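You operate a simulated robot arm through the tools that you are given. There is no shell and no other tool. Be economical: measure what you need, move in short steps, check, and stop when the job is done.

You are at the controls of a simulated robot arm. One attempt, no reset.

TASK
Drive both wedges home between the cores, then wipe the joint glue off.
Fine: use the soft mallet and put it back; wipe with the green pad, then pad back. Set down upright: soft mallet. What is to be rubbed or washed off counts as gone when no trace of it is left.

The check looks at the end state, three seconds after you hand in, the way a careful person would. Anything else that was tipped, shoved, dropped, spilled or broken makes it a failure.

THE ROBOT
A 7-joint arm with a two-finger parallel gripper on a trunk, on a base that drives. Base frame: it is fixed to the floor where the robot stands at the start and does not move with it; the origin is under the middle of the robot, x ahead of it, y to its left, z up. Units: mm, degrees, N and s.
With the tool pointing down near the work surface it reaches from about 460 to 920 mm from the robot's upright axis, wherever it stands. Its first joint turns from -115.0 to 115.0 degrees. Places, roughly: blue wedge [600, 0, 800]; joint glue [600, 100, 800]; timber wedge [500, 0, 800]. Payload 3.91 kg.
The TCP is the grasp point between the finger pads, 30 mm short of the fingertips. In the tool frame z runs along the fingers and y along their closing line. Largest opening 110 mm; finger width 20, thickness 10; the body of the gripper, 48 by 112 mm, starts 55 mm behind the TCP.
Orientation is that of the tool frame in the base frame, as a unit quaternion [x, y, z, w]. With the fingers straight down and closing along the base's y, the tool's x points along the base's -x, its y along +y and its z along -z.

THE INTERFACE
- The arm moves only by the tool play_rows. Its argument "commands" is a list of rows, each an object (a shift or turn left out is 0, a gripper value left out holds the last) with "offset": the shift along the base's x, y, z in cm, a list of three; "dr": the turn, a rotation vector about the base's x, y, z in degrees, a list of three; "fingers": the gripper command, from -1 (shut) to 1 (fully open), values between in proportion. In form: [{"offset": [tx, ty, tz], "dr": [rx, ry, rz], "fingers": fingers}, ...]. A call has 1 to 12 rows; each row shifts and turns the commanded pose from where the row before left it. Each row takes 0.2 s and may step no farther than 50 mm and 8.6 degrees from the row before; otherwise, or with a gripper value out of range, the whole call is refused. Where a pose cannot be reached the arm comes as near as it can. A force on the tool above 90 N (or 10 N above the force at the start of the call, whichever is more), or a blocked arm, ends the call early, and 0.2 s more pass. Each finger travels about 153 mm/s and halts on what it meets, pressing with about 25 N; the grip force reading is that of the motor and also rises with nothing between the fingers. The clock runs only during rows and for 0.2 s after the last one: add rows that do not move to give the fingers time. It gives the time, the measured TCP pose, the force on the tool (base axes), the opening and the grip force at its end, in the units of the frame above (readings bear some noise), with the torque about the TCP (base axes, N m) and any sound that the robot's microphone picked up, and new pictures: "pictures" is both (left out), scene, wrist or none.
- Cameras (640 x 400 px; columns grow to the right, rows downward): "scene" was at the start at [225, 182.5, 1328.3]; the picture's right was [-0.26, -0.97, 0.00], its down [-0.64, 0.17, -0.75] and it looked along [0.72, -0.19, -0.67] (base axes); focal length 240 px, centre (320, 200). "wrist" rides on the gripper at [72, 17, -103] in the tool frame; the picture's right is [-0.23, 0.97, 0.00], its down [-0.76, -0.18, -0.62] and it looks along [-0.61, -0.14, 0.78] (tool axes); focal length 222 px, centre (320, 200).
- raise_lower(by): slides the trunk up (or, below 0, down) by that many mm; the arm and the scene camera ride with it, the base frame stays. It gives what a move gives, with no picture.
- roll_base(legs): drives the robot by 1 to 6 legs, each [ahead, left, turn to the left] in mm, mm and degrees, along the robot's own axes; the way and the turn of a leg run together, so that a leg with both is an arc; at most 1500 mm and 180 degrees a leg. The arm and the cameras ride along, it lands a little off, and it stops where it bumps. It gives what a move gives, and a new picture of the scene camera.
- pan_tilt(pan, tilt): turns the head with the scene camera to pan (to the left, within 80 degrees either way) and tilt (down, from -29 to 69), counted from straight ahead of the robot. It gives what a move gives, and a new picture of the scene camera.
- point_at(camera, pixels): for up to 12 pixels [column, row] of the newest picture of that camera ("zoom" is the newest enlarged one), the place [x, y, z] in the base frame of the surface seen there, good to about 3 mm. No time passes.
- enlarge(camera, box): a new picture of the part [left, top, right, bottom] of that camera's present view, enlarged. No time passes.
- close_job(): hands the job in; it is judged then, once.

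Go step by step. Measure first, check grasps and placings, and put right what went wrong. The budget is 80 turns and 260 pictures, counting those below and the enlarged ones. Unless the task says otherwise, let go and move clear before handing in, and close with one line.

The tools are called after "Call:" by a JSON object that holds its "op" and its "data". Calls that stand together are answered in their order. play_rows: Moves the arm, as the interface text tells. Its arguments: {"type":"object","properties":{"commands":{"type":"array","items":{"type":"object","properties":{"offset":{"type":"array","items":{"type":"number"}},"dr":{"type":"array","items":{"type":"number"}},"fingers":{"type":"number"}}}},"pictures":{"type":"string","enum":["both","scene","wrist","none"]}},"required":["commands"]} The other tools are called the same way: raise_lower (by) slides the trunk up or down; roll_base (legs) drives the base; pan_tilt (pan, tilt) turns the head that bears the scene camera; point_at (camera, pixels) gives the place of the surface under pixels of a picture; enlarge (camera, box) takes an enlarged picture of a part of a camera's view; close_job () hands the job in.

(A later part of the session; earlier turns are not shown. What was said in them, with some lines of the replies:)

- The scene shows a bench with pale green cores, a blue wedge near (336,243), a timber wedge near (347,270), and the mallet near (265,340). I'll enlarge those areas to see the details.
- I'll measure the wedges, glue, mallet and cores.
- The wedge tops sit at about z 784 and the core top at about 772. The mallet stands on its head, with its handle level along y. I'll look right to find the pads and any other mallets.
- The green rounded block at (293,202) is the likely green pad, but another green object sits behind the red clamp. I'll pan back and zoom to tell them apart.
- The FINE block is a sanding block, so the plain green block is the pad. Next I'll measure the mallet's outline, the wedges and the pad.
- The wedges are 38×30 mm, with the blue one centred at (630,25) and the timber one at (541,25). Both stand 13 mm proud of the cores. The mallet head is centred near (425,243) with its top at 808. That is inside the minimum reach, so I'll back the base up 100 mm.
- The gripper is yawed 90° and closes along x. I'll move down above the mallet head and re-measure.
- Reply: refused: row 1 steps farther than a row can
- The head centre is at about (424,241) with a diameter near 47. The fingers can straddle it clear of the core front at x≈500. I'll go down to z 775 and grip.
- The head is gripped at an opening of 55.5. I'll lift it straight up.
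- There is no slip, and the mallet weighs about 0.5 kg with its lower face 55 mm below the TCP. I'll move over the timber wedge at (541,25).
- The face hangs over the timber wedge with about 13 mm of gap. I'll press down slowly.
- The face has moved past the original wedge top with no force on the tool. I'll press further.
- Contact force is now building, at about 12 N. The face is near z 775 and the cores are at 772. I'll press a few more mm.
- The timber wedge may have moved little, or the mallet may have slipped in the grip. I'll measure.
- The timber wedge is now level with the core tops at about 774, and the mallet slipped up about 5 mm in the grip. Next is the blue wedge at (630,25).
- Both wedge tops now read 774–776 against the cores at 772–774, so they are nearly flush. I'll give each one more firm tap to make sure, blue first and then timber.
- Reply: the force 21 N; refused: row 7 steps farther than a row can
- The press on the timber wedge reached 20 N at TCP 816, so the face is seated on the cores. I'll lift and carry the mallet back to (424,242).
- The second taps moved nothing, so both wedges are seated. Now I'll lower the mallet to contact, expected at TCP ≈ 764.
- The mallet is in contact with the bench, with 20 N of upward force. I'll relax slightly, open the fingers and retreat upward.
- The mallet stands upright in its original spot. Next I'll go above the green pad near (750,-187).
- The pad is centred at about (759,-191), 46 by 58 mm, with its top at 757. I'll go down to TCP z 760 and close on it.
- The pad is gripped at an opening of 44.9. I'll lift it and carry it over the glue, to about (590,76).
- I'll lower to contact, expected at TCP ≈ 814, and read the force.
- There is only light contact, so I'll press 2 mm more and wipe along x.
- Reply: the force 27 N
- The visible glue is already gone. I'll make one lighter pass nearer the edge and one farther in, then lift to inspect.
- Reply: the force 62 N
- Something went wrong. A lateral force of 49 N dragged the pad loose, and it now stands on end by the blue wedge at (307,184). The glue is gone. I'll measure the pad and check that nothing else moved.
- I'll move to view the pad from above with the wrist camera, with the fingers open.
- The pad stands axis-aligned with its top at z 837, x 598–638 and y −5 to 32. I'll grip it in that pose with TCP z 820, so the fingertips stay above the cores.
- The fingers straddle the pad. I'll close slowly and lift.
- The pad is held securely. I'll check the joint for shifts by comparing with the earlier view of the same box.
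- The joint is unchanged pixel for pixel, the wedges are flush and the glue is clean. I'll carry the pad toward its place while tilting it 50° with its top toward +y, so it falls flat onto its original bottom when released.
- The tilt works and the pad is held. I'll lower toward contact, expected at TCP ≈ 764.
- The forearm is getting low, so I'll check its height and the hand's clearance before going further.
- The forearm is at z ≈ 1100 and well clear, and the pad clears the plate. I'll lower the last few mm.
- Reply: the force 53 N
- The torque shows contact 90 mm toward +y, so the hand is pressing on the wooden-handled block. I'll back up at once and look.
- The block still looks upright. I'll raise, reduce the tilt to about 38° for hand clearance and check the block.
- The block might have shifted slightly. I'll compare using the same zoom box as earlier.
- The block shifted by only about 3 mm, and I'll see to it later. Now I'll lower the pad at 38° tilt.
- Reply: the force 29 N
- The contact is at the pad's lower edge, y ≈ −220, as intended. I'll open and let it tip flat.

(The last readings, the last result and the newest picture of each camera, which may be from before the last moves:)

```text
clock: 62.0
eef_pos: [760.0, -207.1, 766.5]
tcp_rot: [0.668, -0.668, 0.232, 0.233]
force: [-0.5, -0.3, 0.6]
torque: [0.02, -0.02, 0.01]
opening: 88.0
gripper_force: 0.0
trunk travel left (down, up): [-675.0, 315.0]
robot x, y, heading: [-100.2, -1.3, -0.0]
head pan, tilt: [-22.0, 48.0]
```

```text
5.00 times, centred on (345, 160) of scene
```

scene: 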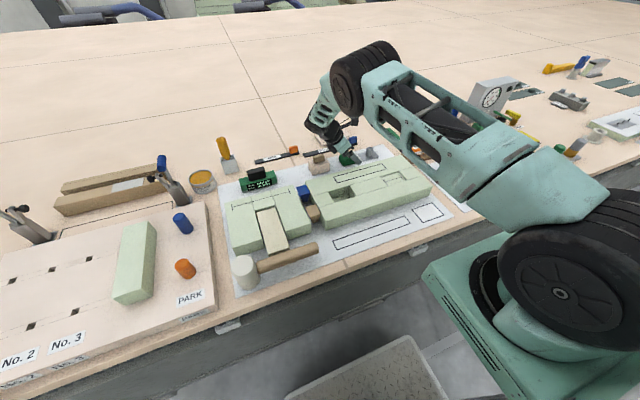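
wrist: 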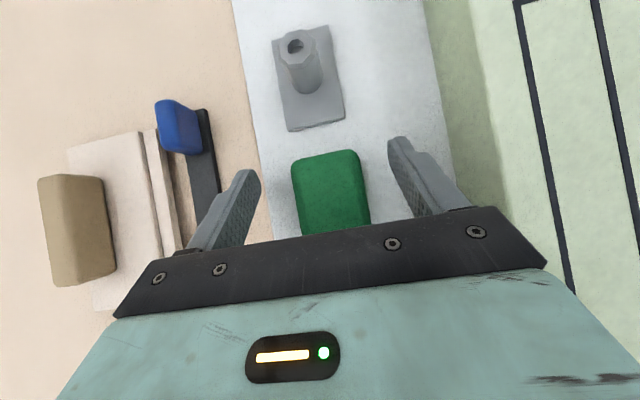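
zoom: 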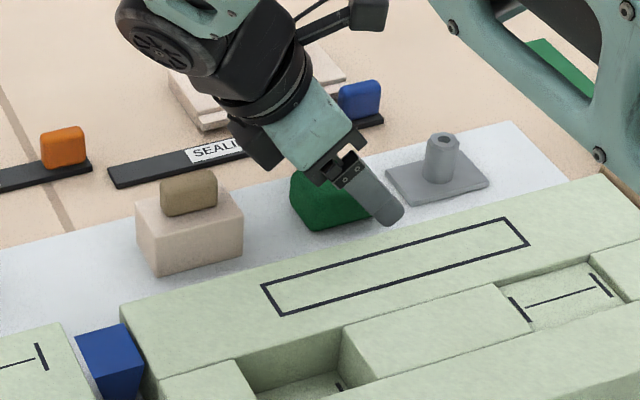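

The pad fell flat. I'll raise, straighten the tool and inspect from above.

Call:
{"op": "play_rows", "data": {"commands": [{"offset": [0, 0, 4]}, {"offset": [0, 0, 4.5]}, {"offset": [0, 0, 4.5], "dr": [8, 0, 0]}, {"offset": [0, 0, 3], "dr": [8, 0, 0]}, {"dr": [8, 0, 0]}, {"dr": [8, 0, 0]}, {"dr": [6.3, 0, 0]}, {}]}}

Call:
{"op": "enlarge", "data": {"camera": "wrist", "box": [180, 0, 420, 200]}}

Call:
{"op": "enlarge", "data": {"camera": "scene", "box": [320, 130, 400, 200]}}

```text
clock: 63.9
eef_pos: [760.6, -209.3, 927.2]
tcp_rot: [0.707, -0.707, 0.0, 0.0]
force: [0.3, 0.0, -0.1]
torque: [-0.02, 0.01, -0.05]
opening: 88.2
gripper_force: 0.1
trunk travel left (down, up): [-675.0, 315.0]
robot x, y, heading: [-98.7, -1.3, 0.0]
head pan, tilt: [-22.0, 48.0]
```

scene: 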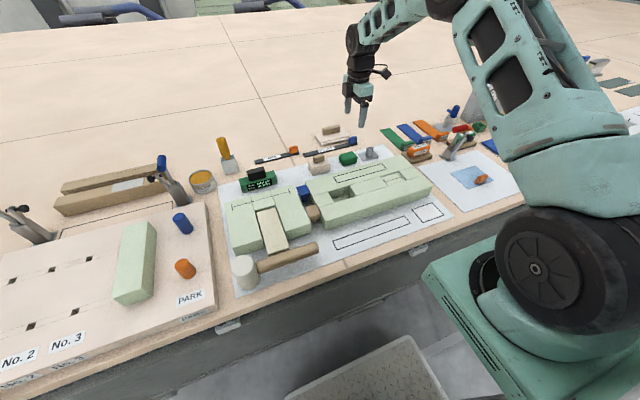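
wrist: 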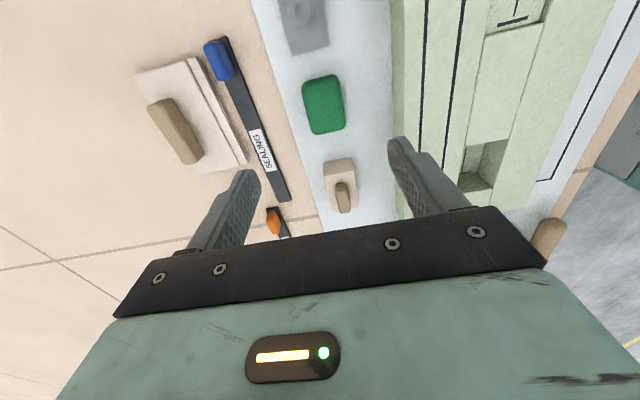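

```text
2.00 times, centred on (300, 100) of wrist
```

zoom: 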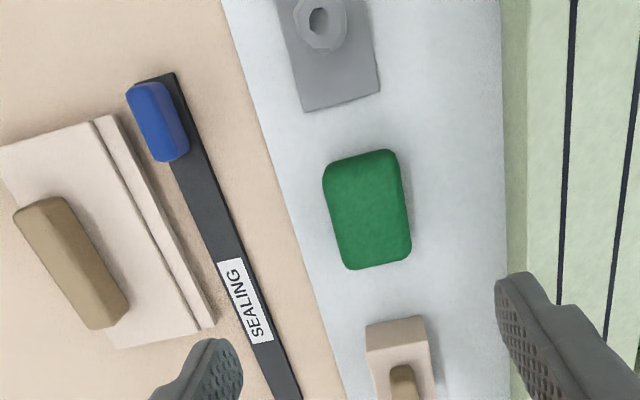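

```text
5.71 times, centred on (360, 165) of scene
```

zoom: 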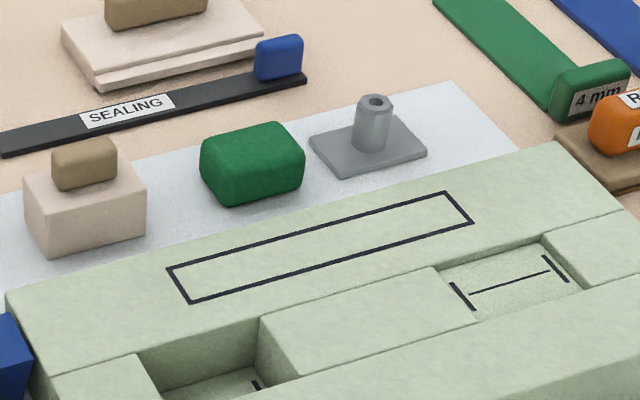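

Call:
{"op": "point_at", "data": {"camera": "zoom", "pixels": [[250, 150], [205, 165], [300, 155], [215, 185], [225, 140], [82, 165], [85, 150], [30, 190], [140, 182], [50, 245], [370, 160], [45, 212]]}}

Call:
{"op": "point_at", "data": {"camera": "wrist", "pixels": [[323, 105], [304, 92], [342, 100], [320, 78], [325, 132], [337, 165], [326, 170], [352, 170], [340, 160], [345, 195]]}}

```text
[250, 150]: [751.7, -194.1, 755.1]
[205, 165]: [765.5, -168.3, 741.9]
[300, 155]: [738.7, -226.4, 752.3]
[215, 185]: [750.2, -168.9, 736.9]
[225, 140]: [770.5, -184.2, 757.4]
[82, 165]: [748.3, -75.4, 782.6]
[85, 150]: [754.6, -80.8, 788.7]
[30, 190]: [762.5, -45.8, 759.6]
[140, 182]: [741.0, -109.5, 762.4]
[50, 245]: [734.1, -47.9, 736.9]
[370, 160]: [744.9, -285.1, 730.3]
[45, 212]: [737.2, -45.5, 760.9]
```

```text
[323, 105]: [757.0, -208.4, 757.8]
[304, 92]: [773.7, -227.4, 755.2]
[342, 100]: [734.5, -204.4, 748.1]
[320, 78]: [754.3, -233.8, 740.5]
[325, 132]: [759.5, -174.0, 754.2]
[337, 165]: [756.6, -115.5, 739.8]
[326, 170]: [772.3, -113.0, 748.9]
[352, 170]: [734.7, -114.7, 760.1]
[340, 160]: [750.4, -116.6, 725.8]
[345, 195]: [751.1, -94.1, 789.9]
```

The pad lies flat at about y −202, and its original centre was −191. I'll regrip it and shift it 11 mm in +y. The block is within about 3 mm of where it was.

Call:
{"op": "play_rows", "data": {"commands": [{"offset": [-0.2, 0.7, -4.5]}, {"offset": [0, 0, -4.5]}, {"offset": [0, 0, -4.5]}, {"offset": [0, 0, -3.1]}, {"fingers": 0.2}, {"fingers": -0.3}, {"fingers": -1}, {}, {"offset": [0, 0, 0.6]}, {"offset": [0.2, 1.1, 0]}, {"offset": [0, 0, -0.6]}, {}]}}

```text
clock: 66.5
eef_pos: [760.6, -191.2, 760.8]
tcp_rot: [-0.707, 0.707, 0.0, 0.0]
force: [-1.0, -0.6, 3.5]
torque: [0.02, -0.02, -0.06]
opening: 45.1
gripper_force: 25.1
trunk travel left (down, up): [-675.0, 315.0]
robot x, y, heading: [-104.0, 0.6, 0.2]
head pan, tilt: [-22.0, 48.0]
```

scene: 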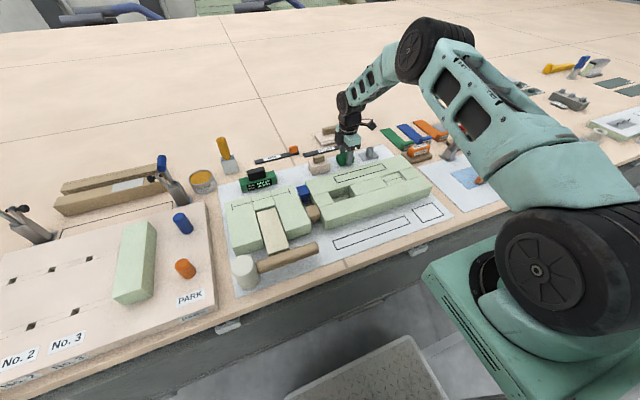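
wrist: 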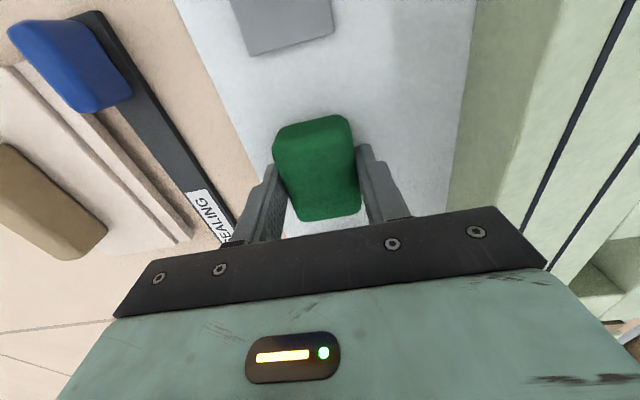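

The wrist view now matches the original grasp of the pad. I'll release and lift.

Call:
{"op": "play_rows", "data": {"commands": [{"fingers": -0.4}, {"fingers": 0.2}, {"fingers": 0.5}, {}, {"offset": [0, 0, 4]}, {"offset": [0, 0, 4.5]}, {"offset": [0, 0, 4.5]}, {"offset": [0, 0, 3.8]}, {"offset": [-0.6, 0.2, 0]}, {}]}}

Call:
{"op": "enlarge", "data": {"camera": "wrist", "box": [180, 0, 420, 200]}}

Call:
{"op": "enlarge", "data": {"camera": "scene", "box": [320, 130, 400, 200]}}

Call:
{"op": "enlarge", "data": {"camera": "scene", "box": [200, 170, 340, 300]}}

```text
clock: 68.7
eef_pos: [753.7, -189.3, 928.6]
tcp_rot: [-0.707, 0.707, -0.001, 0.0]
force: [0.0, -0.2, 0.3]
torque: [-0.01, 0.01, -0.02]
opening: 82.6
gripper_force: 0.1
trunk travel left (down, up): [-675.0, 315.0]
robot x, y, heading: [-101.3, 2.7, 0.1]
head pan, tilt: [-22.0, 48.0]
```

scene: 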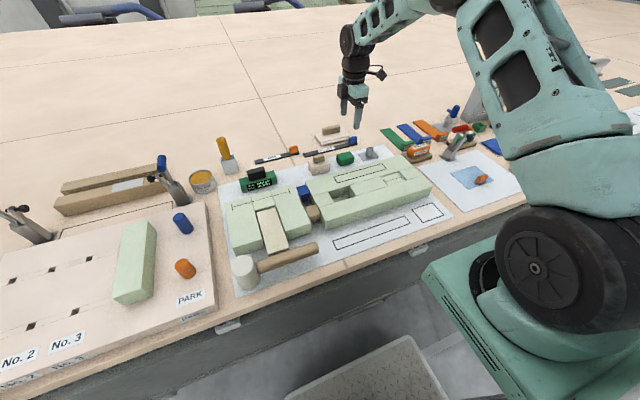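
wrist: 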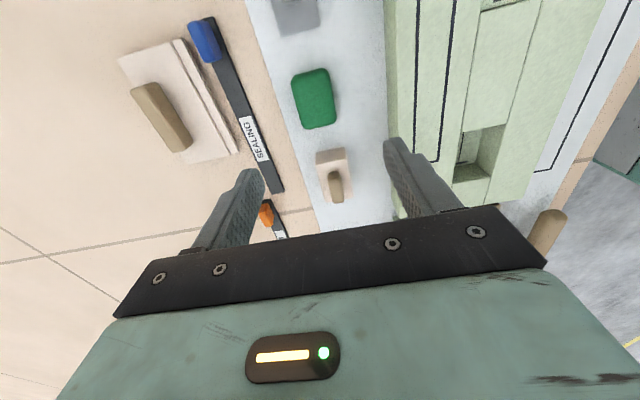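

```text
2.00 times, centred on (300, 100) of wrist
```

zoom: 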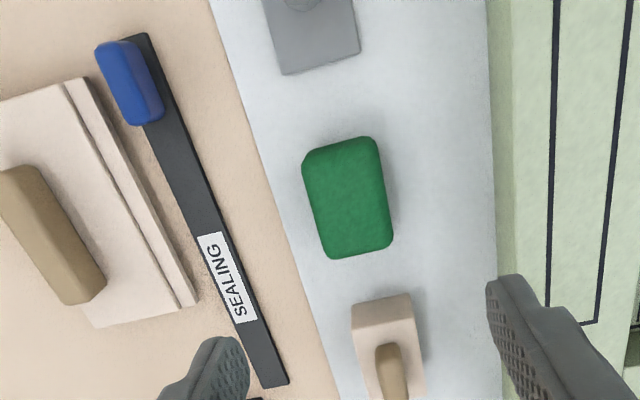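

```text
5.71 times, centred on (360, 165) of scene
```

zoom: 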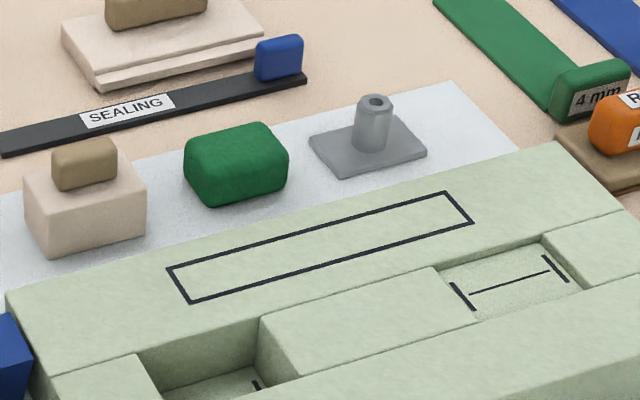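

```text
3.08 times, centred on (270, 235) of scene
```

zoom: 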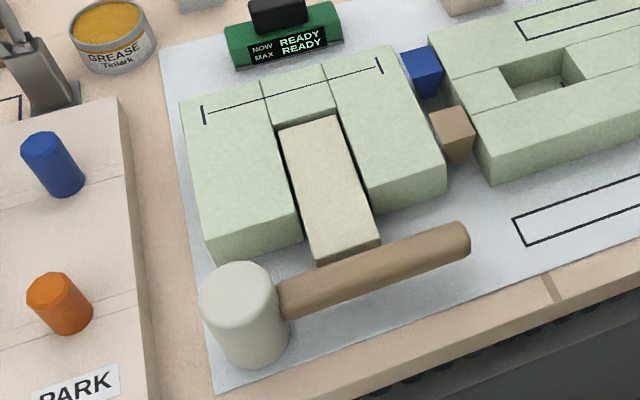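

The pad is back in place, the mallet is upright, and the block is within about 4 mm of its place. I'll do one last check of wedge heights and glue traces.

Call:
{"op": "enlarge", "data": {"camera": "scene", "box": [285, 178, 335, 225]}}

Call:
{"op": "point_at", "data": {"camera": "scene", "pixels": [[303, 189], [305, 191], [301, 188], [312, 210], [310, 209], [314, 212], [297, 200], [293, 192], [330, 195], [335, 208], [320, 202]]}}

```text
8.51 times, centred on (310, 202) of scene
```

zoom: 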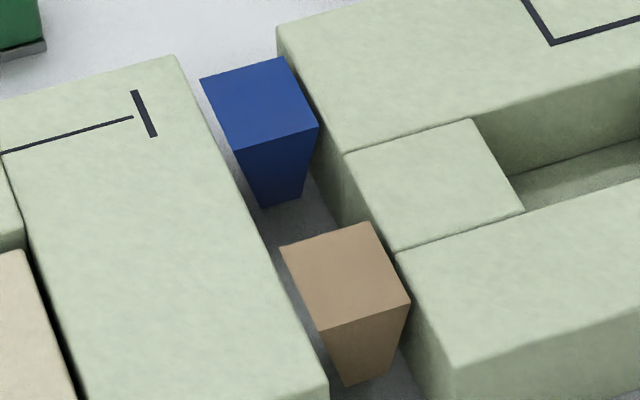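

```text
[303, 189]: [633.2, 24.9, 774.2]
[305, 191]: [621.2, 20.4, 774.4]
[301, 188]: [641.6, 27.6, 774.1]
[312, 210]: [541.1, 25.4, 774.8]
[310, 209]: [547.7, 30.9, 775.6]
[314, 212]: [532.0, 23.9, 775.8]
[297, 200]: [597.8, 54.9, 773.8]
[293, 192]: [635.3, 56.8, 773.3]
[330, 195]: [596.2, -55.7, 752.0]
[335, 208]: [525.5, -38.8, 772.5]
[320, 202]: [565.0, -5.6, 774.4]
```

Both wedge tops read about 774–775, level with the cores at 773–774. No glue trace is visible, and the arm is clear, so I'm handing in.

Call:
{"op": "close_job", "data": {}}

```text
The job is handed in.
```

I drove both wedges flush with the cores and wiped the glue off. The mallet is back upright and the green pad is back in its place. The pad slipped out of the grip once during the wipe and I put it back. While I was doing that, the hand nudged the wooden-handled block about 4 mm, and I left it there.
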